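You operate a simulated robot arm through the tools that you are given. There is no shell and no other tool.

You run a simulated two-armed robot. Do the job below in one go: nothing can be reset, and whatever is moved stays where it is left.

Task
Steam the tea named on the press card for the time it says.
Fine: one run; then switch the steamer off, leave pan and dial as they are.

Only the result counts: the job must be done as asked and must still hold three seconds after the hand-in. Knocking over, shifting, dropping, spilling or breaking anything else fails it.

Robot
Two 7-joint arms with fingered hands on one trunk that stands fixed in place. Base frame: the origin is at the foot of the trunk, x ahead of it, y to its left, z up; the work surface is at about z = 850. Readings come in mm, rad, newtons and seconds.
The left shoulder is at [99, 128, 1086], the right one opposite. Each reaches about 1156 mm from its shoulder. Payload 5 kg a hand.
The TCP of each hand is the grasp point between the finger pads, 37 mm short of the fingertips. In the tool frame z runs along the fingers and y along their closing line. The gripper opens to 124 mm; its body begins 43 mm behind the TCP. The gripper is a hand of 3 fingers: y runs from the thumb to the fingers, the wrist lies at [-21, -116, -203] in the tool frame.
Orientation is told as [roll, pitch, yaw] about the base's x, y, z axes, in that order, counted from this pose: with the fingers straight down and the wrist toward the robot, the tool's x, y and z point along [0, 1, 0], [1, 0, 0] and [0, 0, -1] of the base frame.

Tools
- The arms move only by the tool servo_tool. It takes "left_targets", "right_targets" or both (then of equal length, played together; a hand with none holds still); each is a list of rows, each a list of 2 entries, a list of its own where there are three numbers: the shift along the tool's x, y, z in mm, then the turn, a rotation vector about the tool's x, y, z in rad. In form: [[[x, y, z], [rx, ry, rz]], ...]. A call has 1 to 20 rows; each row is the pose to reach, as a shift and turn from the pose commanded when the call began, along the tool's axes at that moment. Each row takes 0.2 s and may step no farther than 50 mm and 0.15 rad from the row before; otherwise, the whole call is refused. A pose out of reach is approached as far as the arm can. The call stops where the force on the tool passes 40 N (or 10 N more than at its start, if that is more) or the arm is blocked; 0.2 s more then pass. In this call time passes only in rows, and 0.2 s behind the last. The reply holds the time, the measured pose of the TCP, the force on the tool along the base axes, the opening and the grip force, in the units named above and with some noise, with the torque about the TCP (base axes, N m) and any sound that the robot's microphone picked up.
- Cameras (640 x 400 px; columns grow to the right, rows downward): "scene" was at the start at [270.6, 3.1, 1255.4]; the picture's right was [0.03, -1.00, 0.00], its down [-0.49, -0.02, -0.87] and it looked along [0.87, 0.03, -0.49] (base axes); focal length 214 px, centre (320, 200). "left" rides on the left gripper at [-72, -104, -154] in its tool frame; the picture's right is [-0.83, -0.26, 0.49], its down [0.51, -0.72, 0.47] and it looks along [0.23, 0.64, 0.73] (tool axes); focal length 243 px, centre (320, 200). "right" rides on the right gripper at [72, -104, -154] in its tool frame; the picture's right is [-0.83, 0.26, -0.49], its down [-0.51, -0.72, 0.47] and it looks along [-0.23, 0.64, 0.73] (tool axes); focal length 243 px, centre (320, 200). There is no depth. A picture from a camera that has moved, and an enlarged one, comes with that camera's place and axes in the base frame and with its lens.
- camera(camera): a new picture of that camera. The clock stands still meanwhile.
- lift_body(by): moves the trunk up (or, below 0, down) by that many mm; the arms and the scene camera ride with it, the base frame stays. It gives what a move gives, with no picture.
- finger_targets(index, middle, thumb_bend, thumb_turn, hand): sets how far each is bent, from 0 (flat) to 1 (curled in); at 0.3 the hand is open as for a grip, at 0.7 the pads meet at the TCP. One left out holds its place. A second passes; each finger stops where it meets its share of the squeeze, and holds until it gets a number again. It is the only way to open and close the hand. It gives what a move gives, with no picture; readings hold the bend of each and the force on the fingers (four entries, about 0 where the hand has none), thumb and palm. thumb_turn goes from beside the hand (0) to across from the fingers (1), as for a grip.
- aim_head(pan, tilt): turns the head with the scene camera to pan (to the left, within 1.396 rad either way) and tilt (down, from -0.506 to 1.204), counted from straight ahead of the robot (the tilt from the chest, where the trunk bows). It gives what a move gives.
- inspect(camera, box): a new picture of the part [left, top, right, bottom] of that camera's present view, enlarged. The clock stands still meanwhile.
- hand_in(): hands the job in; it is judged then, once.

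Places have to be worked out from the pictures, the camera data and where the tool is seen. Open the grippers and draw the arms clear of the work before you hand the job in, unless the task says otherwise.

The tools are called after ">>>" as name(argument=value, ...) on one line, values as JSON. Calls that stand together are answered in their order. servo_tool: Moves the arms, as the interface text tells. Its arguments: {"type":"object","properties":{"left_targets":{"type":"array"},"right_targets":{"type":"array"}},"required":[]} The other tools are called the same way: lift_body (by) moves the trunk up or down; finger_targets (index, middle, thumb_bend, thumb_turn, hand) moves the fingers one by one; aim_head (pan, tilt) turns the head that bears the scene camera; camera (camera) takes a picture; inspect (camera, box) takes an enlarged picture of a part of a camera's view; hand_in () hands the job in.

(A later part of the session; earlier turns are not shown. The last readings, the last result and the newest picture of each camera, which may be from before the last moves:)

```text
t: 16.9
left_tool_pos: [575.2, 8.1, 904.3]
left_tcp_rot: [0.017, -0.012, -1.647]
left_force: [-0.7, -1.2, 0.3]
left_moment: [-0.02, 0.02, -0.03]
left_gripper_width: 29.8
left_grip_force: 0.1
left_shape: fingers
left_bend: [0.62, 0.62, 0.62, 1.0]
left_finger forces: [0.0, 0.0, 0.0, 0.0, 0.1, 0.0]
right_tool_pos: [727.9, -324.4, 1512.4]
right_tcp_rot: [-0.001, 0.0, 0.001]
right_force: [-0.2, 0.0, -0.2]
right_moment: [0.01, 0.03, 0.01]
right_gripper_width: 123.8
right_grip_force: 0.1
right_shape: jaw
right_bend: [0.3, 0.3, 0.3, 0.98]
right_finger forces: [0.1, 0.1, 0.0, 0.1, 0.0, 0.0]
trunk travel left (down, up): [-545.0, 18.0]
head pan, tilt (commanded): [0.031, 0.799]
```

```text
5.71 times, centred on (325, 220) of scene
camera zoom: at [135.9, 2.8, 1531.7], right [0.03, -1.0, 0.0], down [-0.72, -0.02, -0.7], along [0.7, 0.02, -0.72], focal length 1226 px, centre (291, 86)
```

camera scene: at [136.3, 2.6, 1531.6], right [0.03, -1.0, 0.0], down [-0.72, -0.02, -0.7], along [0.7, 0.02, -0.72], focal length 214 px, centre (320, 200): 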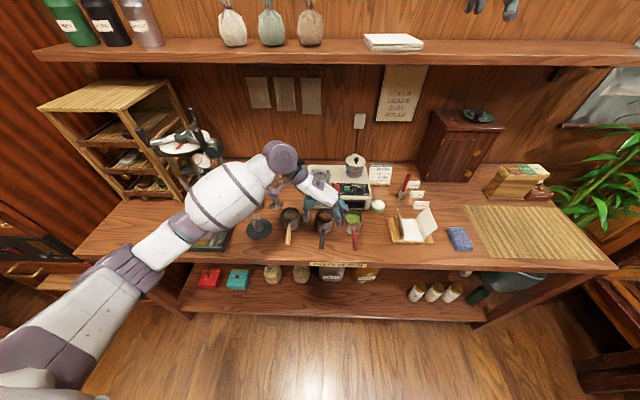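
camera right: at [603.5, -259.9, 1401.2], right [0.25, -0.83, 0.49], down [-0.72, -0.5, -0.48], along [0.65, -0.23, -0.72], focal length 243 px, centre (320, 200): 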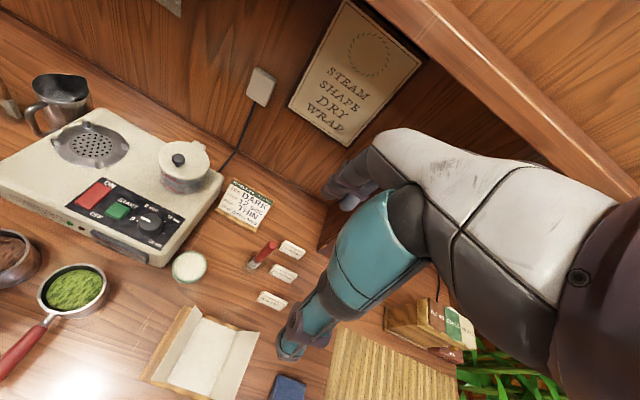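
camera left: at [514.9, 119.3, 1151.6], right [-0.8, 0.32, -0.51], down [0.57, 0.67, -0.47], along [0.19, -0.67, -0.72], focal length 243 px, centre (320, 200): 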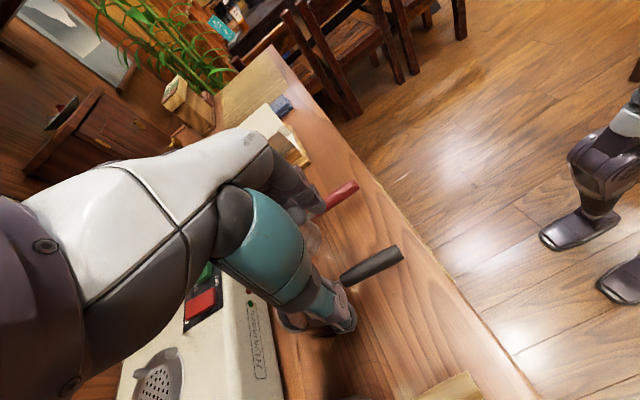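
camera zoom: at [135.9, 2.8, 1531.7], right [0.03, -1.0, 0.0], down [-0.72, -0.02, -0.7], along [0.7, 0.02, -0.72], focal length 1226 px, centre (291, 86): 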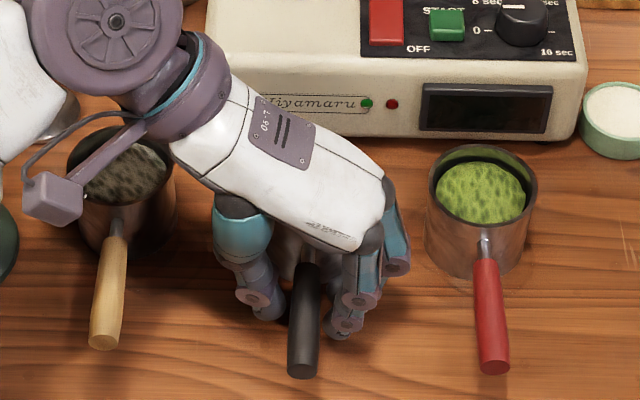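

The pan is standing by itself again with no finger force, about 9 mm nearer the robot. Pinching the handle just ejects it, so I'll open up, rise clear, and grip the cup by its walls from above instead.

>>> finger_targets(hand="left", index=0.42, middle=0.42, thumb_bend=0.42)

>>> servo_tool(left_targets=[[[0, 0, -25], [0, 0, 0]], [[0, 0, -65], [0, 0, 0]], [[0, 0, -110], [0, 0, 0]], [[-20, -30, -150], [0, 0, 0]], [[-40, -65, -170], [0, 0, 0]], [[-60, -100, -180], [0, 0, 0]]])

>>> camera(camera="left")

>>> inspect(camera="scene", box=[260, 150, 400, 270])

```text
t: 17.9
left_tool_pos: [574.9, 8.4, 903.4]
left_tcp_rot: [0.015, -0.011, -1.647]
left_force: [0.3, 0.2, 0.0]
left_moment: [0.0, 0.02, -0.05]
left_gripper_width: 92.1
left_grip_force: 0.0
left_shape: fingers
left_bend: [0.42, 0.42, 0.42, 0.99]
left_finger forces: [0.0, 0.1, 0.0, 0.0, 0.1, 0.1]
right_tool_pos: [728.9, -325.5, 1512.9]
right_tcp_rot: [0.0, 0.0, 0.0]
right_force: [0.7, -0.7, 0.2]
right_moment: [0.01, -0.02, -0.02]
right_gripper_width: 123.5
right_grip_force: 0.0
right_shape: jaw
right_bend: [0.3, 0.3, 0.3, 0.98]
right_finger forces: [0.0, 0.0, 0.1, 0.1, 0.0, 0.0]
trunk travel left (down, up): [-545.0, 18.0]
head pan, tilt (commanded): [0.031, 0.799]
```

```text
refused: row 4 steps farther than a row can; nothing moved
```

```text
taken
camera left: at [508.8, 119.1, 1054.4], right [-0.8, 0.32, -0.51], down [0.57, 0.67, -0.47], along [0.19, -0.67, -0.72], focal length 243 px, centre (320, 200)
```

left: 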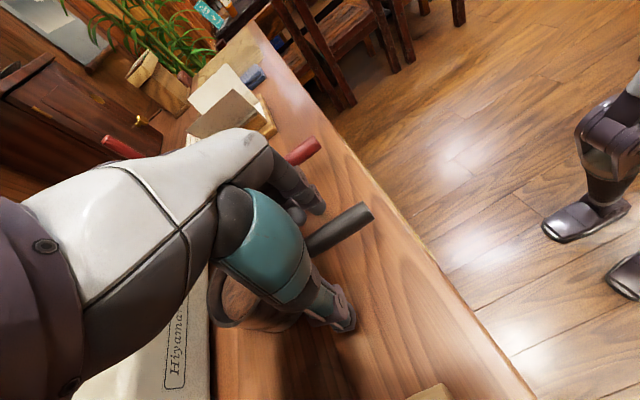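

```text
3.33 times, centred on (330, 210) of scene
camera zoom: at [135.9, 2.8, 1531.7], right [0.03, -1.0, 0.0], down [-0.72, -0.02, -0.7], along [0.7, 0.02, -0.72], focal length 715 px, centre (287, 167)
```

zoom: 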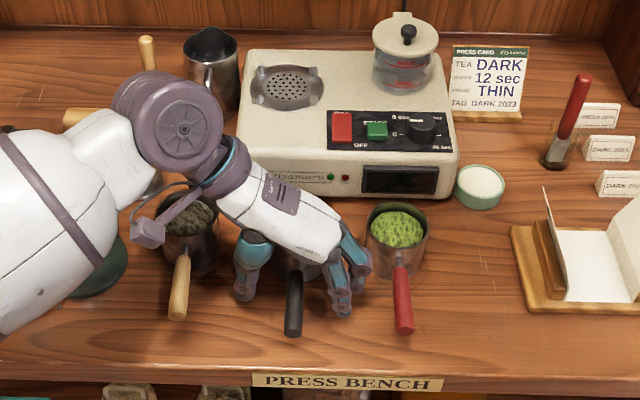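

Row 4 was too long a step, so nothing moved. I'll repeat the withdrawal with shorter steps: straight up, then aside to the left.

>>> servo_tool(left_targets=[[[0, 0, -25], [0, 0, 0]], [[0, 0, -65], [0, 0, 0]], [[0, 0, -110], [0, 0, 0]], [[0, 0, -150], [0, 0, 0]], [[0, -35, -175], [0, 0, 0]], [[0, -75, -190], [0, 0, 0]], [[0, -115, -190], [0, 0, 0]]])

>>> camera(camera="left")

>>> inspect(camera="scene", box=[260, 150, 400, 270])

```text
t: 19.5
left_tool_pos: [581.9, 125.5, 1093.1]
left_tcp_rot: [0.017, -0.013, -1.648]
left_force: [0.7, 0.1, 0.7]
left_moment: [-0.06, 0.02, -0.01]
left_gripper_width: 92.0
left_grip_force: 0.1
left_shape: fingers
left_bend: [0.42, 0.42, 0.42, 0.99]
left_finger forces: [0.1, 0.0, 0.0, 0.0, 0.1, 0.1]
right_tool_pos: [728.6, -324.8, 1513.3]
right_tcp_rot: [-0.002, 0.0, -0.001]
right_force: [-0.2, 0.3, -0.3]
right_moment: [-0.05, 0.0, 0.06]
right_gripper_width: 123.7
right_grip_force: 0.1
right_shape: jaw
right_bend: [0.3, 0.3, 0.3, 0.98]
right_finger forces: [0.0, 0.0, 0.1, 0.1, 0.0, 0.0]
trunk travel left (down, up): [-545.0, 18.0]
head pan, tilt (commanded): [0.031, 0.799]
```

```text
taken
camera left: at [515.3, 236.9, 1243.1], right [-0.8, 0.32, -0.51], down [0.57, 0.67, -0.47], along [0.19, -0.67, -0.72], focal length 243 px, centre (320, 200)
```

left: 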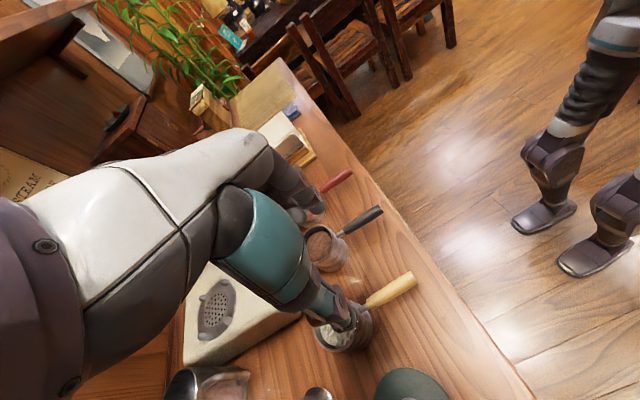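

```text
3.33 times, centred on (330, 210) of scene
camera zoom: at [135.6, 3.8, 1531.7], right [0.03, -1.0, 0.0], down [-0.72, -0.02, -0.7], along [0.7, 0.02, -0.72], focal length 715 px, centre (287, 167)
```

zoom: 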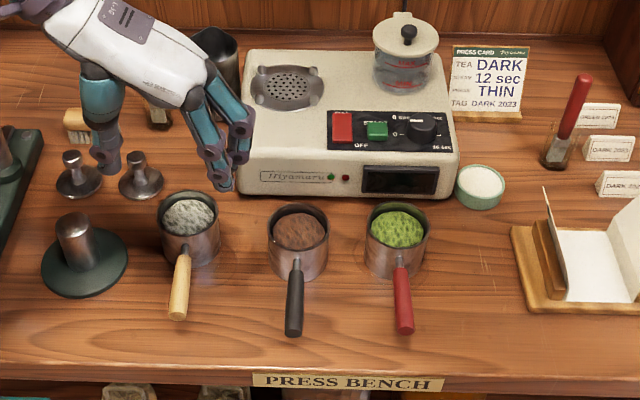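

The pan stands upright with its tea in it. I'll zoom in to check for spills and measure the cup exactly.

>>> inspect(camera="scene", box=[305, 185, 355, 230])

>>> inspect(camera="left", box=[280, 180, 420, 360])

>>> inspect(camera="scene", box=[300, 155, 370, 210])

```text
8.89 times, centred on (330, 208) of scene
camera zoom: at [135.6, 3.8, 1531.7], right [0.03, -1.0, 0.0], down [-0.72, -0.02, -0.7], along [0.7, 0.02, -0.72], focal length 1906 px, centre (231, 133)
```

zoom: 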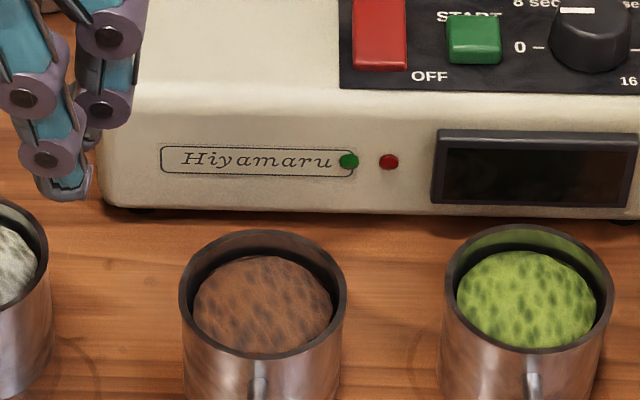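

```text
2.22 times, centred on (350, 270) of left
camera zoom: at [515.3, 236.9, 1243.1], right [-0.8, 0.32, -0.51], down [0.57, 0.67, -0.47], along [0.19, -0.67, -0.72], focal length 539 px, centre (253, 44)
```

zoom: 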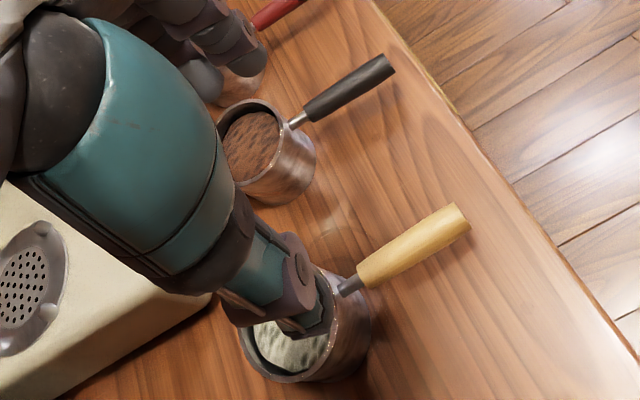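

```text
7.27 times, centred on (335, 182) of scene
camera zoom: at [135.6, 3.8, 1531.7], right [0.03, -1.0, 0.0], down [-0.72, -0.02, -0.7], along [0.7, 0.02, -0.72], focal length 1560 px, centre (211, 327)
```

zoom: 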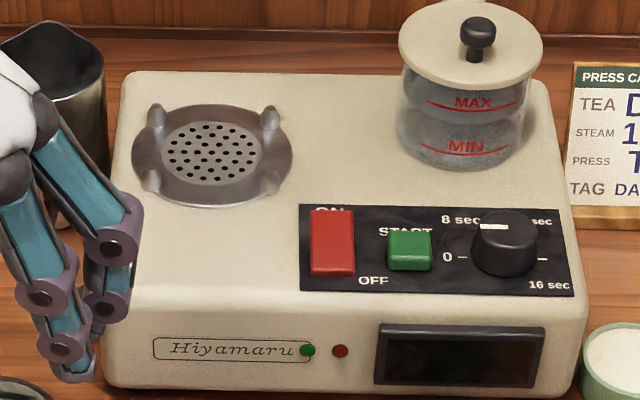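

No spill shows. Triangulating puts the dark cup's rim centre at about [641, 6, 915] with a 70 mm diameter, and its handle points straight toward the robot. I'll place the left hand above the cup at z≈1010.

>>> servo_tool(left_targets=[[[17, 28.6, 15], [-0.005, -0.003, -0.012]], [[34, 57.3, 35], [-0.009, -0.006, -0.024]], [[51, 86, 58], [-0.014, -0.009, -0.036]], [[68.1, 114.6, 83], [-0.018, -0.012, -0.048]]])

>>> camera(camera="left")

>>> inspect(camera="scene", box=[295, 160, 365, 230])

```text
t: 20.5
left_tool_pos: [643.1, 2.7, 1010.5]
left_tcp_rot: [0.003, -0.028, -1.601]
left_force: [0.3, -0.5, -0.2]
left_moment: [0.03, 0.06, 0.02]
left_gripper_width: 91.9
left_grip_force: 0.1
left_shape: fingers
left_bend: [0.42, 0.42, 0.42, 0.99]
left_finger forces: [0.0, 0.1, 0.1, 0.0, 0.0, 0.1]
right_tool_pos: [729.8, -326.5, 1510.2]
right_tcp_rot: [0.003, 0.002, -0.001]
right_force: [-0.3, -0.2, 0.2]
right_moment: [0.06, 0.0, 0.0]
right_gripper_width: 123.7
right_grip_force: 0.1
right_shape: jaw
right_bend: [0.3, 0.3, 0.3, 0.98]
right_finger forces: [0.0, 0.1, 0.0, 0.0, 0.0, 0.1]
trunk travel left (down, up): [-545.0, 18.0]
head pan, tilt (commanded): [0.031, 0.799]
```

```text
taken
camera left: at [573.7, 112.8, 1160.2], right [-0.82, 0.27, -0.5], down [0.53, 0.69, -0.49], along [0.21, -0.67, -0.71], focal length 243 px, centre (320, 200)
```

left: 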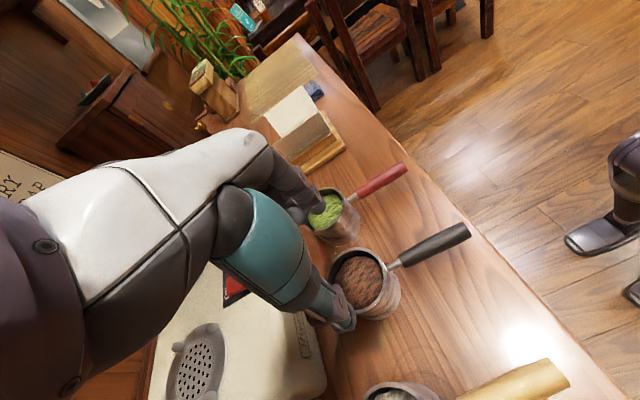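

```text
5.71 times, centred on (330, 195) of scene
camera zoom: at [137.4, 1.0, 1531.5], right [0.03, -1.0, 0.0], down [-0.72, -0.02, -0.7], along [0.7, 0.02, -0.72], focal length 1226 px, centre (263, 229)
```

zoom: 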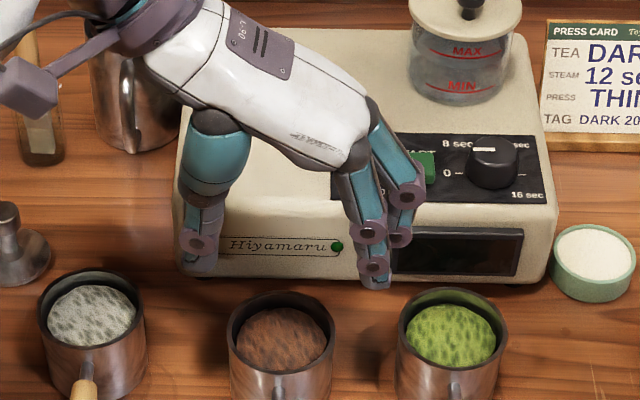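

The left camera and the scene view agree on the cup at about [641.5, 6.5]. The hand is a few mm off with a slight tilt, so I'll correct both and descend until the fingertips straddle the upper half of the cup.

>>> servo_tool(left_targets=[[[-1.7, -6.2, 20], [0.028, -0.003, 0]], [[-1.7, -6.2, 45], [0.028, -0.003, 0]], [[-1.7, -6.2, 70], [0.028, -0.003, 0]], [[-1.7, -6.2, 88], [0.028, -0.003, 0]]])

>>> inspect(camera="left", box=[220, 130, 440, 350])

>>> inspect(camera="scene", box=[295, 170, 365, 240])

```text
t: 21.5
left_tool_pos: [639.1, 8.0, 924.7]
left_tcp_rot: [0.002, -0.002, -1.6]
left_force: [0.3, 0.5, 0.4]
left_moment: [0.03, -0.01, 0.02]
left_gripper_width: 92.1
left_grip_force: 0.0
left_shape: fingers
left_bend: [0.42, 0.42, 0.42, 0.99]
left_finger forces: [0.0, 0.0, 0.1, 0.0, 0.0, 0.0]
right_tool_pos: [727.8, -325.1, 1512.7]
right_tcp_rot: [-0.001, 0.0, 0.001]
right_force: [0.2, -0.2, -0.4]
right_moment: [-0.02, -0.02, 0.03]
right_gripper_width: 123.6
right_grip_force: 0.0
right_shape: jaw
right_bend: [0.3, 0.3, 0.3, 0.98]
right_finger forces: [0.1, 0.0, 0.1, 0.1, 0.0, 0.0]
trunk travel left (down, up): [-545.0, 18.0]
head pan, tilt (commanded): [0.031, 0.799]
```

```text
1.82 times, centred on (330, 240) of left
camera zoom: at [570.9, 114.6, 1076.6], right [-0.82, 0.29, -0.49], down [0.53, 0.71, -0.47], along [0.21, -0.65, -0.73], focal length 441 px, centre (302, 127)
```

zoom: 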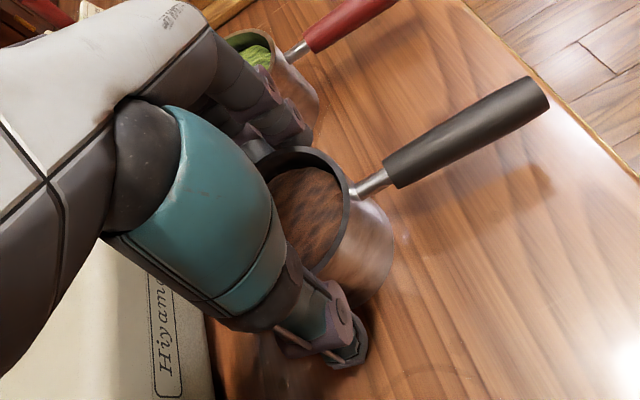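

```text
5.71 times, centred on (330, 205) of scene
camera zoom: at [135.6, 3.1, 1531.8], right [0.03, -1.0, 0.0], down [-0.72, -0.02, -0.7], along [0.7, 0.02, -0.72], focal length 1226 px, centre (263, 171)
```

zoom: 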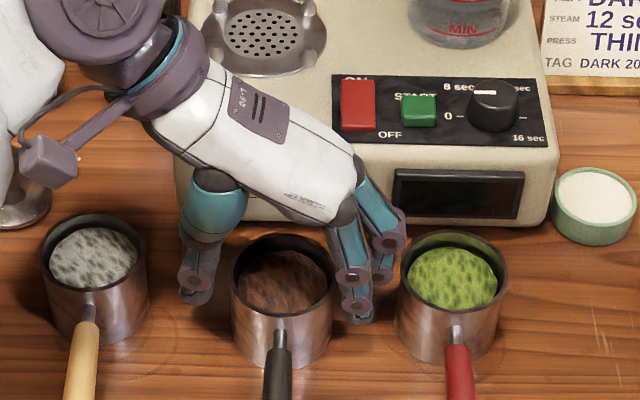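

The thumb and fingers straddle the cup about evenly. I'll close gently first, then firmly.

>>> finger_targets(hand="left", index=0.5, middle=0.5, thumb_bend=0.5)

>>> inspect(camera="left", box=[220, 130, 440, 350])

>>> inspect(camera="scene", box=[295, 170, 365, 240])

```text
t: 22.5
left_tool_pos: [639.9, 8.3, 923.5]
left_tcp_rot: [0.002, -0.001, -1.6]
left_force: [-0.7, -1.3, 0.2]
left_moment: [-0.07, -0.01, -0.01]
left_gripper_width: 72.2
left_grip_force: 2.4
left_shape: fingers
left_bend: [0.49, 0.49, 0.48, 1.0]
left_finger forces: [1.8, 1.7, 0.1, 0.0, 2.1, 0.1]
right_tool_pos: [729.0, -325.2, 1513.0]
right_tcp_rot: [0.0, 0.0, -0.001]
right_force: [0.0, 0.4, -0.3]
right_moment: [-0.01, -0.01, 0.05]
right_gripper_width: 123.6
right_grip_force: 0.1
right_shape: jaw
right_bend: [0.3, 0.3, 0.3, 0.98]
right_finger forces: [0.0, 0.1, 0.0, 0.0, 0.0, 0.1]
trunk travel left (down, up): [-545.0, 18.0]
head pan, tilt (commanded): [0.031, 0.799]
```

```text
1.82 times, centred on (330, 240) of left
camera zoom: at [571.2, 114.3, 1076.9], right [-0.82, 0.29, -0.49], down [0.53, 0.71, -0.47], along [0.21, -0.65, -0.73], focal length 441 px, centre (302, 127)
```

zoom: 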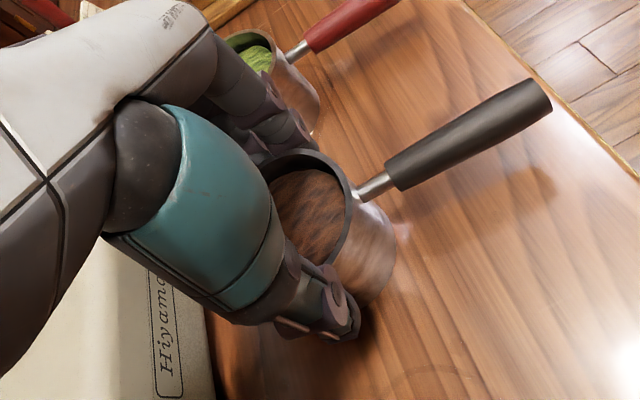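

```text
5.71 times, centred on (330, 205) of scene
camera zoom: at [135.9, 2.7, 1531.7], right [0.03, -1.0, 0.0], down [-0.72, -0.02, -0.7], along [0.7, 0.02, -0.72], focal length 1226 px, centre (263, 171)
```

zoom: 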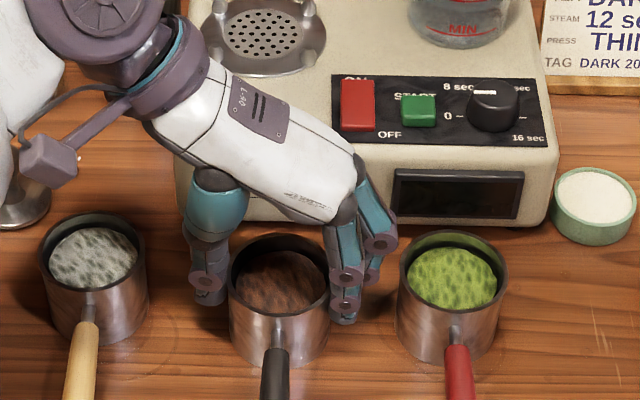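

All three fingers touch the cup at about 2 N each, with a width of 72 mm. I'll tighten now.

>>> finger_targets(hand="left", index=0.62, middle=0.62, thumb_bend=0.62)

>>> inspect(camera="left", box=[220, 130, 440, 350])

>>> inspect(camera="scene", box=[295, 170, 365, 240])

```text
t: 23.5
left_tool_pos: [639.9, 8.0, 923.9]
left_tcp_rot: [0.0, -0.001, -1.6]
left_force: [-0.4, -1.1, 0.3]
left_moment: [-0.22, -0.02, 0.01]
left_gripper_width: 69.6
left_grip_force: 17.5
left_shape: fingers
left_bend: [0.51, 0.52, 0.5, 1.0]
left_finger forces: [9.0, 8.4, 0.0, 0.1, 17.0, 0.0]
right_tool_pos: [728.2, -325.8, 1512.4]
right_tcp_rot: [0.0, 0.001, 0.0]
right_force: [-0.1, -0.6, 0.5]
right_moment: [0.03, -0.01, 0.01]
right_gripper_width: 123.8
right_grip_force: 0.1
right_shape: jaw
right_bend: [0.3, 0.3, 0.3, 0.98]
right_finger forces: [0.0, 0.1, 0.1, 0.0, 0.0, 0.0]
trunk travel left (down, up): [-545.0, 18.0]
head pan, tilt (commanded): [0.031, 0.799]
```

```text
1.82 times, centred on (330, 240) of left
camera zoom: at [571.2, 114.4, 1077.0], right [-0.82, 0.29, -0.49], down [0.53, 0.71, -0.47], along [0.21, -0.65, -0.73], focal length 441 px, centre (302, 127)
```

zoom: 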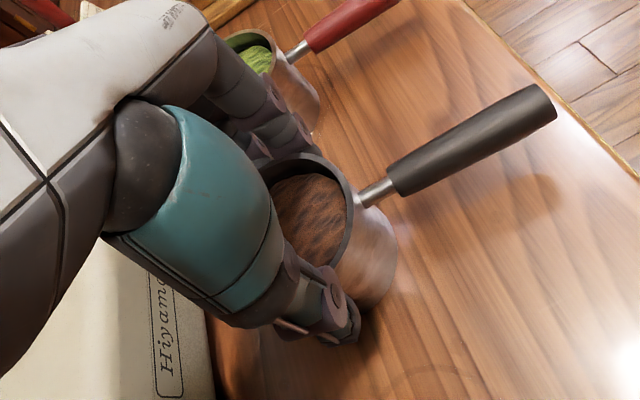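

```text
5.71 times, centred on (330, 205) of scene
camera zoom: at [135.8, 2.7, 1531.8], right [0.03, -1.0, 0.0], down [-0.72, -0.02, -0.7], along [0.7, 0.02, -0.72], focal length 1226 px, centre (263, 171)
```

zoom: 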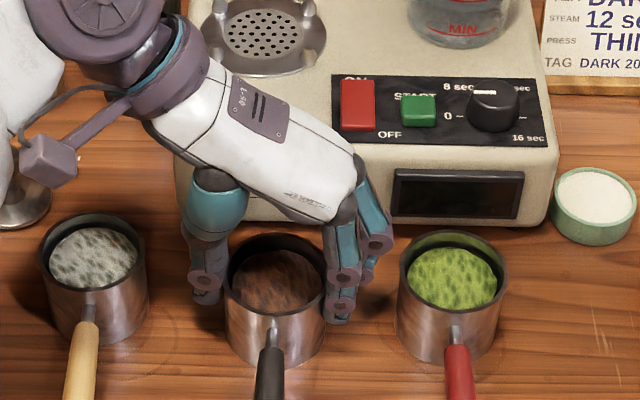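

The grip is firm at 17.5 N, with two fingers and the thumb evenly loaded. I'll lift 20 mm to test the hold.

>>> servo_tool(left_targets=[[[0, 0, -8], [0, 0, 0]], [[0, 0, -20], [0, 0, 0]]])

>>> inspect(camera="left", box=[220, 130, 440, 350])

>>> inspect(camera="scene", box=[295, 170, 365, 240])

```text
t: 24.1
left_tool_pos: [640.2, 8.2, 945.3]
left_tcp_rot: [0.003, -0.002, -1.6]
left_force: [-0.1, 0.1, -3.5]
left_moment: [0.01, 0.01, 0.0]
left_gripper_width: 69.5
left_grip_force: 16.9
left_shape: fingers
left_bend: [0.51, 0.53, 0.5, 1.0]
left_finger forces: [8.7, 8.0, 0.0, 0.1, 16.7, 0.1]
right_tool_pos: [728.4, -324.7, 1512.2]
right_tcp_rot: [0.0, -0.001, 0.0]
right_force: [-1.3, 0.1, 0.4]
right_moment: [0.0, 0.02, 0.0]
right_gripper_width: 123.7
right_grip_force: 0.0
right_shape: jaw
right_bend: [0.3, 0.3, 0.3, 0.98]
right_finger forces: [0.0, 0.0, 0.1, 0.0, 0.1, 0.0]
trunk travel left (down, up): [-545.0, 18.0]
head pan, tilt (commanded): [0.031, 0.799]
```

```text
1.82 times, centred on (330, 240) of left
camera zoom: at [570.8, 114.1, 1096.8], right [-0.82, 0.29, -0.49], down [0.53, 0.71, -0.47], along [0.21, -0.65, -0.73], focal length 441 px, centre (302, 127)
```

zoom: 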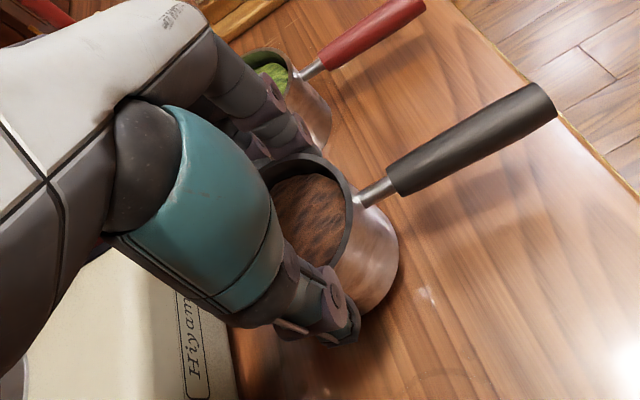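

```text
5.71 times, centred on (330, 205) of scene
camera zoom: at [135.7, 2.6, 1531.8], right [0.03, -1.0, 0.0], down [-0.72, -0.02, -0.7], along [0.7, 0.02, -0.72], focal length 1226 px, centre (263, 171)
```

zoom: 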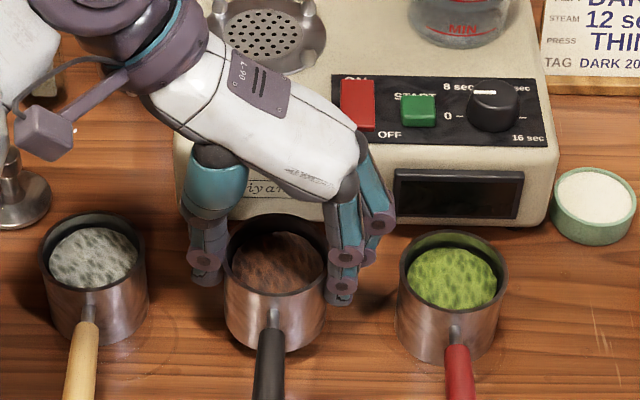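

The pan hangs level and secure (about 3.5 N). I put the steam plate's centre at [845, 24.5, 947]. I'll lift higher and begin moving forward over the steamer.

>>> servo_tool(left_targets=[[[0, 0, -20], [0, 0, 0]], [[0, 0, -45], [0, 0, 0]], [[0, 0, -75], [0, 0, 0]], [[0, 0, -105], [0, 0, 0]], [[5, 0, -130], [0, 0, 0]], [[20, -2, -140], [0, 0, 0]], [[45, -4.5, -140], [0, 0, 0]], [[75, -7.5, -140], [0, 0, 0]], [[100, -10, -140], [0, 0, 0]]])

>>> camera(camera="scene")

>>> camera(camera="left")

```text
t: 26.1
left_tool_pos: [740.4, 14.2, 1083.5]
left_tcp_rot: [0.002, -0.002, -1.601]
left_force: [-0.6, -0.1, -4.3]
left_moment: [-0.02, -0.01, 0.0]
left_gripper_width: 69.7
left_grip_force: 16.9
left_shape: fingers
left_bend: [0.51, 0.53, 0.5, 1.0]
left_finger forces: [8.5, 8.1, 0.0, 0.1, 16.6, 0.0]
right_tool_pos: [730.8, -326.3, 1511.9]
right_tcp_rot: [-0.001, 0.001, 0.001]
right_force: [0.2, -0.4, 0.0]
right_moment: [0.0, -0.01, -0.03]
right_gripper_width: 123.7
right_grip_force: 0.0
right_shape: jaw
right_bend: [0.3, 0.3, 0.3, 0.98]
right_finger forces: [0.0, 0.0, 0.0, 0.0, 0.1, 0.0]
trunk travel left (down, up): [-545.0, 18.0]
head pan, tilt (commanded): [0.031, 0.799]
```

```text
taken
camera scene: at [137.0, 2.4, 1531.6], right [0.03, -1.0, 0.0], down [-0.72, -0.02, -0.7], along [0.7, 0.02, -0.72], focal length 214 px, centre (320, 200)
```

scene: 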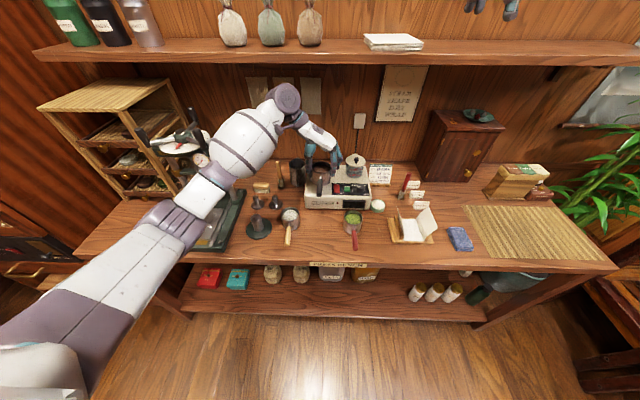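

```text
taken
camera left: at [671.8, 121.1, 1236.1], right [-0.82, 0.29, -0.49], down [0.53, 0.71, -0.47], along [0.21, -0.65, -0.73], focal length 243 px, centre (320, 200)
```

left: 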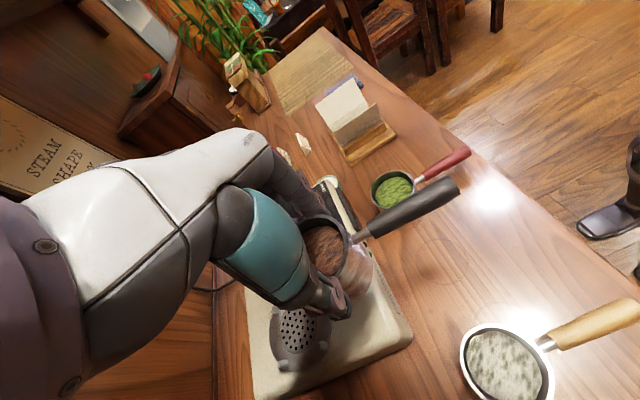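

The arm is clear of the press and the pan is still held level. I'll move on to hover above the steam plate.

>>> servo_tool(left_targets=[[[25, -2.7, 0], [0, 0, 0]], [[52, -5.6, 0], [0, 0, 0]], [[80, -8.6, 0], [0, 0, 0]], [[100, -10.8, 0], [0, 0, 0]], [[107, -11.5, 0], [0, 0, 0]]])

>>> inspect(camera="scene", box=[290, 130, 370, 210])

>>> camera(camera="left")

>>> camera(camera="scene")

```text
t: 27.3
left_tool_pos: [847.5, 23.1, 1084.1]
left_tcp_rot: [0.003, -0.003, -1.599]
left_force: [-0.2, -0.2, -4.4]
left_moment: [0.02, 0.02, 0.01]
left_gripper_width: 69.5
left_grip_force: 17.1
left_shape: fingers
left_bend: [0.52, 0.53, 0.5, 1.0]
left_finger forces: [8.5, 8.1, 0.0, 0.0, 16.5, 0.0]
right_tool_pos: [729.7, -325.5, 1511.7]
right_tcp_rot: [0.0, 0.0, -0.001]
right_force: [-0.3, -0.4, -0.9]
right_moment: [-0.03, -0.04, -0.03]
right_gripper_width: 123.8
right_grip_force: 0.1
right_shape: jaw
right_bend: [0.3, 0.3, 0.3, 0.98]
right_finger forces: [0.1, 0.1, 0.0, 0.1, 0.1, 0.0]
trunk travel left (down, up): [-545.0, 18.0]
head pan, tilt (commanded): [0.031, 0.799]
```

```text
5.00 times, centred on (330, 170) of scene
camera zoom: at [136.7, 2.6, 1531.6], right [0.03, -1.0, 0.0], down [-0.72, -0.02, -0.7], along [0.7, 0.02, -0.72], focal length 1072 px, centre (270, 350)
```

zoom: 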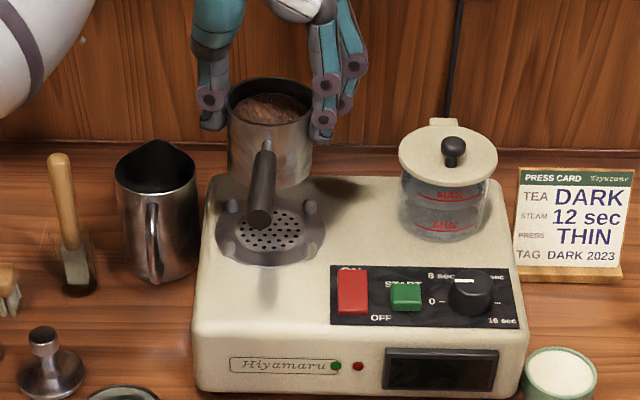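

```text
taken
camera left: at [778.9, 129.1, 1236.4], right [-0.82, 0.29, -0.49], down [0.53, 0.71, -0.47], along [0.21, -0.65, -0.73], focal length 243 px, centre (320, 200)
```

left: 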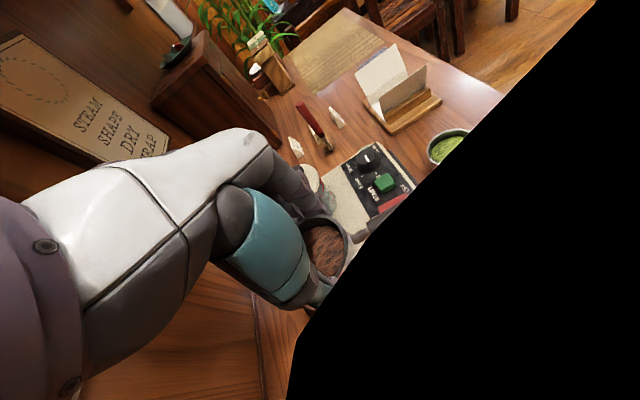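

```text
taken
camera scene: at [136.7, 2.6, 1531.6], right [0.03, -1.0, 0.0], down [-0.72, -0.02, -0.7], along [0.7, 0.02, -0.72], focal length 214 px, centre (320, 200)
```

scene: 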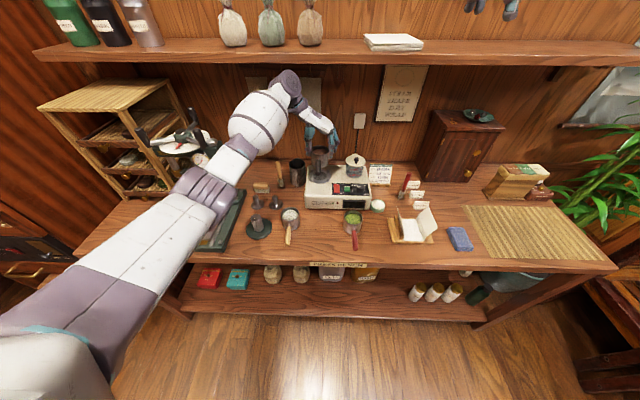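

From the scene ray, the cup's centre is at [844.7, 24.2] and the plate at about [846, 25], so they nearly line up. I'll lower to just above the plate with a 1 mm correction.

>>> servo_tool(left_targets=[[[1.3, -0.8, 15], [0, 0, 0]], [[1.3, -0.8, 32], [0, 0, 0]], [[1.3, -0.8, 45], [0, 0, 0]]])

>>> inspect(camera="scene", box=[295, 140, 355, 205])

```text
t: 28.1
left_tool_pos: [848.5, 24.3, 1038.7]
left_tcp_rot: [0.002, -0.003, -1.601]
left_force: [-1.0, -0.2, -3.7]
left_moment: [0.01, -0.01, 0.02]
left_gripper_width: 69.6
left_grip_force: 16.4
left_shape: fingers
left_bend: [0.52, 0.53, 0.5, 1.0]
left_finger forces: [8.5, 8.1, 0.1, 0.0, 16.6, 0.0]
right_tool_pos: [728.4, -324.7, 1512.4]
right_tcp_rot: [0.0, -0.001, 0.001]
right_force: [0.6, 0.8, 0.3]
right_moment: [-0.01, 0.02, 0.0]
right_gripper_width: 123.7
right_grip_force: 0.0
right_shape: jaw
right_bend: [0.3, 0.3, 0.3, 0.98]
right_finger forces: [0.1, 0.1, 0.0, 0.0, 0.1, 0.0]
trunk travel left (down, up): [-545.0, 18.0]
head pan, tilt (commanded): [0.031, 0.799]
```

```text
6.15 times, centred on (325, 172) of scene
camera zoom: at [136.5, 2.8, 1531.6], right [0.03, -1.0, 0.0], down [-0.72, -0.02, -0.7], along [0.7, 0.02, -0.72], focal length 1320 px, centre (289, 369)
```

zoom: 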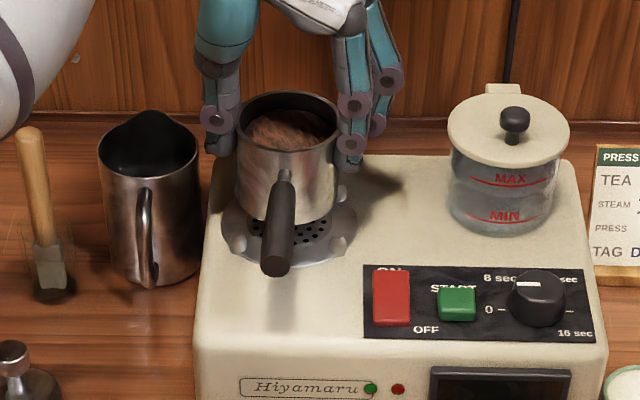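

The cup and plate share a centreline and the handle points between the front lugs. I'll lower slowly, watching the force.

>>> servo_tool(left_targets=[[[0, 0, 4], [0, 0, 0]], [[0, 0, 8], [0, 0, 0]], [[0, 0, 11], [0, 0, 0]], [[0, 0, 13], [0, 0, 0]]])

>>> inspect(camera="scene", box=[295, 140, 355, 205])

```text
t: 29.1
left_tool_pos: [848.0, 23.8, 1025.1]
left_tcp_rot: [-0.001, -0.003, -1.6]
left_force: [-0.1, -0.1, -3.5]
left_moment: [0.05, 0.01, 0.01]
left_gripper_width: 69.2
left_grip_force: 16.3
left_shape: fingers
left_bend: [0.52, 0.53, 0.5, 1.0]
left_finger forces: [8.6, 8.0, 0.1, 0.1, 16.7, 0.0]
right_tool_pos: [728.0, -325.0, 1513.2]
right_tcp_rot: [-0.001, 0.001, 0.0]
right_force: [-0.7, 0.7, 0.6]
right_moment: [-0.01, -0.03, -0.02]
right_gripper_width: 123.8
right_grip_force: 0.1
right_shape: jaw
right_bend: [0.3, 0.3, 0.3, 0.98]
right_finger forces: [0.0, 0.0, 0.1, 0.0, 0.0, 0.0]
trunk travel left (down, up): [-545.0, 18.0]
head pan, tilt (commanded): [0.031, 0.799]
```

```text
6.15 times, centred on (325, 172) of scene
camera zoom: at [136.4, 2.7, 1531.7], right [0.03, -1.0, 0.0], down [-0.72, -0.02, -0.7], along [0.7, 0.02, -0.72], focal length 1320 px, centre (289, 369)
```

zoom: 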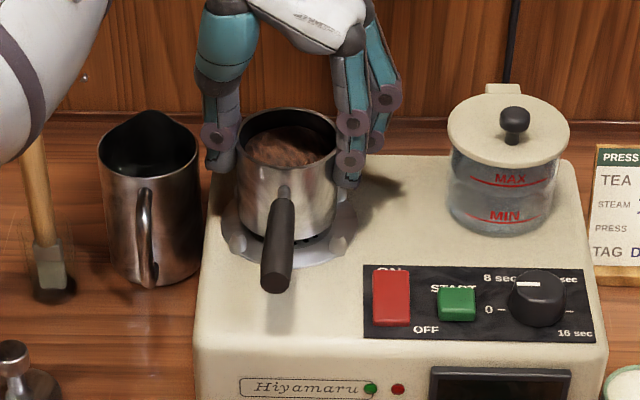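

There's no contact yet at TCP z=1025. I'll continue in 1.5 mm steps.

>>> servo_tool(left_targets=[[[0, 0, 1.5], [0, 0, 0]], [[0, 0, 3], [0, 0, 0]], [[0, 0, 4.5], [0, 0, 0]]])

>>> inspect(camera="scene", box=[305, 155, 345, 195])

```text
t: 29.9
left_tool_pos: [847.8, 23.6, 1021.3]
left_tcp_rot: [-0.001, -0.003, -1.601]
left_force: [-0.7, 0.9, -3.6]
left_moment: [-0.03, 0.0, 0.02]
left_gripper_width: 69.5
left_grip_force: 16.7
left_shape: fingers
left_bend: [0.52, 0.53, 0.5, 1.0]
left_finger forces: [8.4, 8.0, 0.0, 0.0, 16.5, 0.0]
right_tool_pos: [729.3, -325.8, 1510.9]
right_tcp_rot: [-0.001, 0.0, 0.003]
right_force: [-0.5, 0.4, 0.0]
right_moment: [0.02, -0.01, 0.01]
right_gripper_width: 123.6
right_grip_force: 0.0
right_shape: jaw
right_bend: [0.3, 0.3, 0.3, 0.98]
right_finger forces: [0.0, 0.0, 0.0, 0.0, 0.0, 0.1]
trunk travel left (down, up): [-545.0, 18.0]
head pan, tilt (commanded): [0.031, 0.799]
```

```text
10.00 times, centred on (325, 175) of scene
camera zoom: at [136.5, 2.8, 1531.7], right [0.03, -1.0, 0.0], down [-0.72, -0.02, -0.7], along [0.7, 0.02, -0.72], focal length 2145 px, centre (270, 450)
```

zoom: 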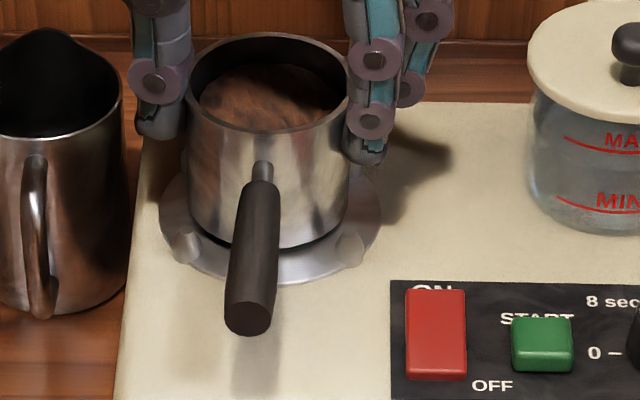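

The cup is nested between the lugs with a thin shadow gap still showing under it. I'll go down a little further until the weight transfers.

>>> servo_tool(left_targets=[[[0, 0, 1.2], [0, 0, 0]], [[0, 0, 2.4], [0, 0, 0]], [[0, 0, 3.6], [0, 0, 0]]])

>>> inspect(camera="scene", box=[305, 155, 345, 195])

```text
t: 30.7
left_tool_pos: [848.7, 23.6, 1017.5]
left_tcp_rot: [0.0, -0.002, -1.598]
left_force: [-1.5, -0.6, -2.9]
left_moment: [0.0, 0.01, -0.03]
left_gripper_width: 69.5
left_grip_force: 15.9
left_shape: fingers
left_bend: [0.51, 0.53, 0.5, 1.0]
left_finger forces: [8.6, 8.2, 0.0, 0.0, 16.4, 0.0]
right_tool_pos: [728.6, -324.4, 1512.0]
right_tcp_rot: [-0.001, 0.0, 0.0]
right_force: [1.2, -0.5, 0.9]
right_moment: [-0.02, 0.03, 0.02]
right_gripper_width: 123.6
right_grip_force: 0.0
right_shape: jaw
right_bend: [0.3, 0.3, 0.3, 0.98]
right_finger forces: [0.1, 0.1, 0.1, 0.0, 0.0, 0.0]
trunk travel left (down, up): [-545.0, 18.0]
head pan, tilt (commanded): [0.031, 0.799]
```

```text
10.00 times, centred on (325, 175) of scene
camera zoom: at [136.4, 2.8, 1531.7], right [0.03, -1.0, 0.0], down [-0.72, -0.02, -0.7], along [0.7, 0.02, -0.72], focal length 2145 px, centre (270, 450)
```

zoom: 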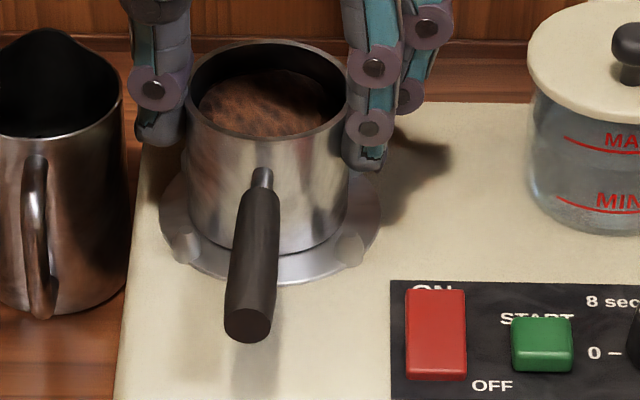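

The weight is barely changing yet (about 2.9 N), so the cup is almost down. I'll take a few more 1 mm steps.

>>> servo_tool(left_targets=[[[0, 0, 1], [0, 0, 0]], [[0, 0, 2], [0, 0, 0]]])

>>> inspect(camera="scene", box=[305, 155, 345, 195])

```text
t: 31.3
left_tool_pos: [849.5, 25.2, 1016.4]
left_tcp_rot: [0.001, -0.003, -1.601]
left_force: [-0.3, -0.4, -3.0]
left_moment: [-0.09, 0.02, 0.01]
left_gripper_width: 69.4
left_grip_force: 16.9
left_shape: fingers
left_bend: [0.51, 0.53, 0.5, 1.0]
left_finger forces: [8.8, 8.0, 0.0, 0.0, 16.4, 0.0]
right_tool_pos: [727.6, -325.2, 1512.1]
right_tcp_rot: [0.001, -0.001, 0.001]
right_force: [1.0, -0.6, -0.3]
right_moment: [0.01, 0.01, -0.02]
right_gripper_width: 123.3
right_grip_force: 0.1
right_shape: jaw
right_bend: [0.3, 0.3, 0.3, 0.98]
right_finger forces: [0.0, 0.1, 0.0, 0.0, 0.1, 0.0]
trunk travel left (down, up): [-545.0, 18.0]
head pan, tilt (commanded): [0.031, 0.799]
```

```text
10.00 times, centred on (325, 175) of scene
camera zoom: at [136.2, 2.7, 1531.7], right [0.03, -1.0, 0.0], down [-0.72, -0.02, -0.7], along [0.7, 0.02, -0.72], focal length 2145 px, centre (270, 450)
```

zoom: 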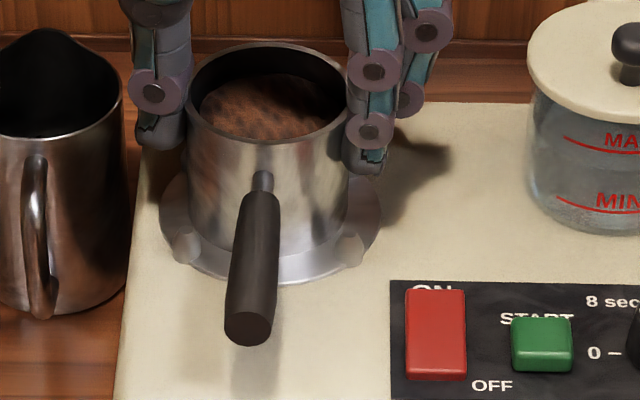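

The shadow gap has nearly closed but the load remains. I'll go on by another couple of mm.

>>> servo_tool(left_targets=[[[0, 0, 1], [0, 0, 0]], [[0, 0, 2], [0, 0, 0]]])

>>> inspect(camera="scene", box=[305, 155, 345, 195])

```text
t: 31.9
left_tool_pos: [848.3, 24.5, 1014.9]
left_tcp_rot: [0.004, -0.002, -1.6]
left_force: [-1.7, -1.1, 2.1]
left_moment: [-0.15, 0.03, -0.04]
left_gripper_width: 69.3
left_grip_force: 17.1
left_shape: fingers
left_bend: [0.51, 0.53, 0.5, 1.0]
left_finger forces: [9.3, 8.4, 0.1, 0.0, 16.9, 0.0]
right_tool_pos: [728.0, -325.1, 1513.0]
right_tcp_rot: [0.001, -0.002, -0.002]
right_force: [0.2, 0.1, 0.2]
right_moment: [-0.02, 0.01, -0.02]
right_gripper_width: 123.6
right_grip_force: 0.1
right_shape: jaw
right_bend: [0.3, 0.3, 0.3, 0.98]
right_finger forces: [0.0, 0.1, 0.0, 0.0, 0.0, 0.0]
trunk travel left (down, up): [-545.0, 18.0]
head pan, tilt (commanded): [0.031, 0.799]
```

```text
10.00 times, centred on (325, 175) of scene
camera zoom: at [135.0, 2.7, 1532.0], right [0.03, -1.0, 0.0], down [-0.72, -0.02, -0.7], along [0.7, 0.02, -0.72], focal length 2145 px, centre (270, 450)
```

zoom: 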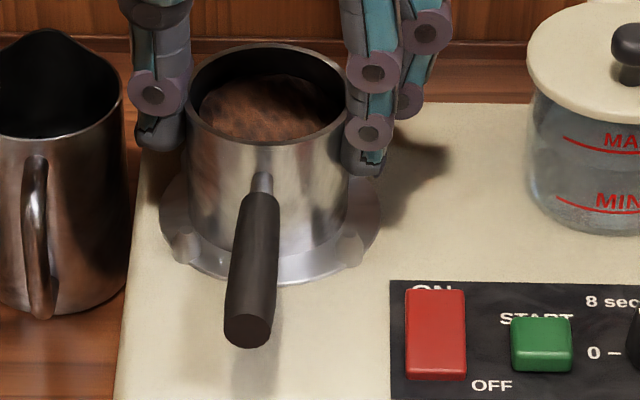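

The vertical force turned from −3 to +2 N, so the cup is seated on the plate. I'll open the fingers gently.

>>> finger_targets(hand="left", index=0.47, middle=0.47, thumb_bend=0.46)

>>> inspect(camera="scene", box=[305, 155, 345, 195])

```text
t: 32.9
left_tool_pos: [848.5, 23.8, 1014.1]
left_tcp_rot: [0.001, -0.002, -1.601]
left_force: [-0.4, 1.0, 0.5]
left_moment: [0.0, 0.02, 0.01]
left_gripper_width: 78.1
left_grip_force: 0.0
left_shape: fingers
left_bend: [0.47, 0.47, 0.46, 1.0]
left_finger forces: [0.0, 0.0, 0.0, 0.0, 0.2, 0.0]
right_tool_pos: [728.8, -324.5, 1512.9]
right_tcp_rot: [0.0, 0.001, -0.001]
right_force: [0.1, -0.3, -0.6]
right_moment: [0.0, 0.0, -0.01]
right_gripper_width: 123.5
right_grip_force: 0.1
right_shape: jaw
right_bend: [0.3, 0.3, 0.3, 0.98]
right_finger forces: [0.0, 0.0, 0.0, 0.0, 0.1, 0.0]
trunk travel left (down, up): [-545.0, 18.0]
head pan, tilt (commanded): [0.031, 0.799]
```

```text
10.00 times, centred on (325, 175) of scene
camera zoom: at [136.1, 2.8, 1531.7], right [0.03, -1.0, 0.0], down [-0.72, -0.02, -0.7], along [0.7, 0.02, -0.72], focal length 2145 px, centre (270, 450)
```

zoom: 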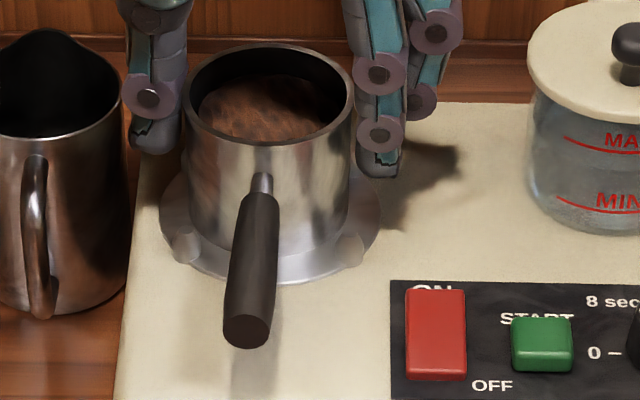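

The cup stands by itself on the plate. I'll open a bit more and raise the left hand straight up, then away.

>>> finger_targets(hand="left", index=0.42, middle=0.42, thumb_bend=0.42)

>>> servo_tool(left_targets=[[[0, 0, -10], [0, 0, 0]], [[0, 0, -30], [0, 0, 0]], [[0, 0, -60], [0, 0, 0]], [[0, 0, -95], [0, 0, 0]], [[0, 0, -130], [0, 0, 0]], [[-20, -20, -160], [0, 0, 0]], [[-50, -50, -180], [0, 0, 0]], [[-80, -80, -200], [0, 0, 0]], [[-110, -110, -215], [0, 0, 0]], [[-140, -140, -225], [0, 0, 0]]])

>>> camera(camera="scene")

>>> inspect(camera="scene", box=[295, 150, 395, 220])

```text
t: 33.9
left_tool_pos: [847.6, 25.0, 1014.8]
left_tcp_rot: [0.002, -0.002, -1.6]
left_force: [0.4, 0.5, -0.6]
left_moment: [0.01, 0.0, 0.03]
left_gripper_width: 91.6
left_grip_force: 0.0
left_shape: fingers
left_bend: [0.42, 0.42, 0.42, 0.99]
left_finger forces: [0.0, 0.0, 0.0, 0.0, 0.0, 0.0]
right_tool_pos: [727.4, -326.1, 1512.4]
right_tcp_rot: [-0.001, 0.001, -0.001]
right_force: [0.7, 0.3, -1.2]
right_moment: [0.03, 0.0, 0.0]
right_gripper_width: 123.7
right_grip_force: 0.1
right_shape: jaw
right_bend: [0.3, 0.3, 0.3, 0.98]
right_finger forces: [0.0, 0.0, 0.1, 0.0, 0.0, 0.0]
trunk travel left (down, up): [-545.0, 18.0]
head pan, tilt (commanded): [0.031, 0.799]
```

```text
t: 35.6
left_tool_pos: [768.8, 89.6, 1193.6]
left_tcp_rot: [-0.021, -0.004, -1.613]
left_force: [-1.5, 1.8, 4.5]
left_moment: [-0.14, -0.21, 0.06]
left_gripper_width: 92.1
left_grip_force: 0.1
left_shape: fingers
left_bend: [0.42, 0.42, 0.42, 0.99]
left_finger forces: [0.1, 0.0, 0.0, 0.0, 0.0, 0.1]
right_tool_pos: [703.3, -308.2, 1549.7]
right_tcp_rot: [-0.01, -0.046, 0.001]
right_force: [-4.8, 2.5, 5.2]
right_moment: [-0.2, -0.23, -0.09]
right_gripper_width: 123.9
right_grip_force: 0.1
right_shape: jaw
right_bend: [0.3, 0.3, 0.3, 0.98]
right_finger forces: [0.0, 0.0, 0.0, 0.1, 0.0, 0.1]
trunk travel left (down, up): [-545.0, 18.0]
head pan, tilt (commanded): [0.031, 0.799]
stopped in row 8 (left hand): the force on the tool passed its limit at 59 N (the readings are from after the stop); the commanded pose is now the measured one
```

```text
taken
camera scene: at [111.9, 17.2, 1540.1], right [0.03, -1.0, 0.01], down [-0.71, -0.03, -0.7], along [0.7, 0.02, -0.71], focal length 214 px, centre (320, 200)
```

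scene: 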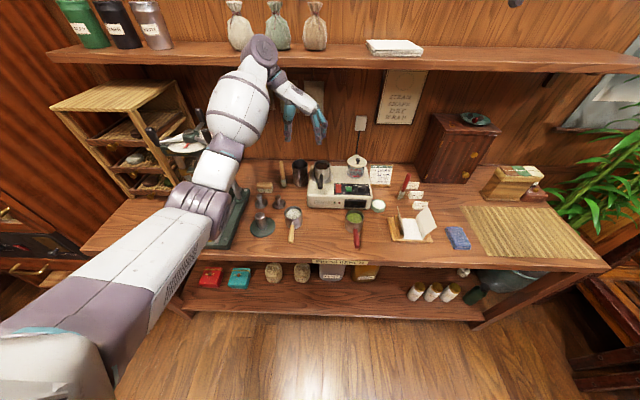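

```text
5.71 times, centred on (345, 185) of scene
camera zoom: at [111.9, 17.2, 1540.1], right [0.03, -1.0, 0.01], down [-0.71, -0.03, -0.7], along [0.7, 0.02, -0.71], focal length 1226 px, centre (177, 286)
```

zoom: 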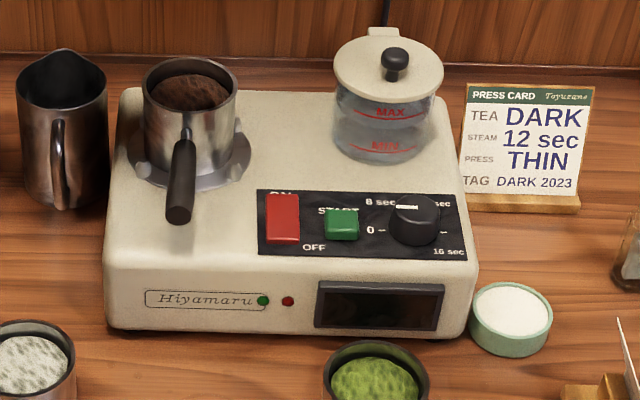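

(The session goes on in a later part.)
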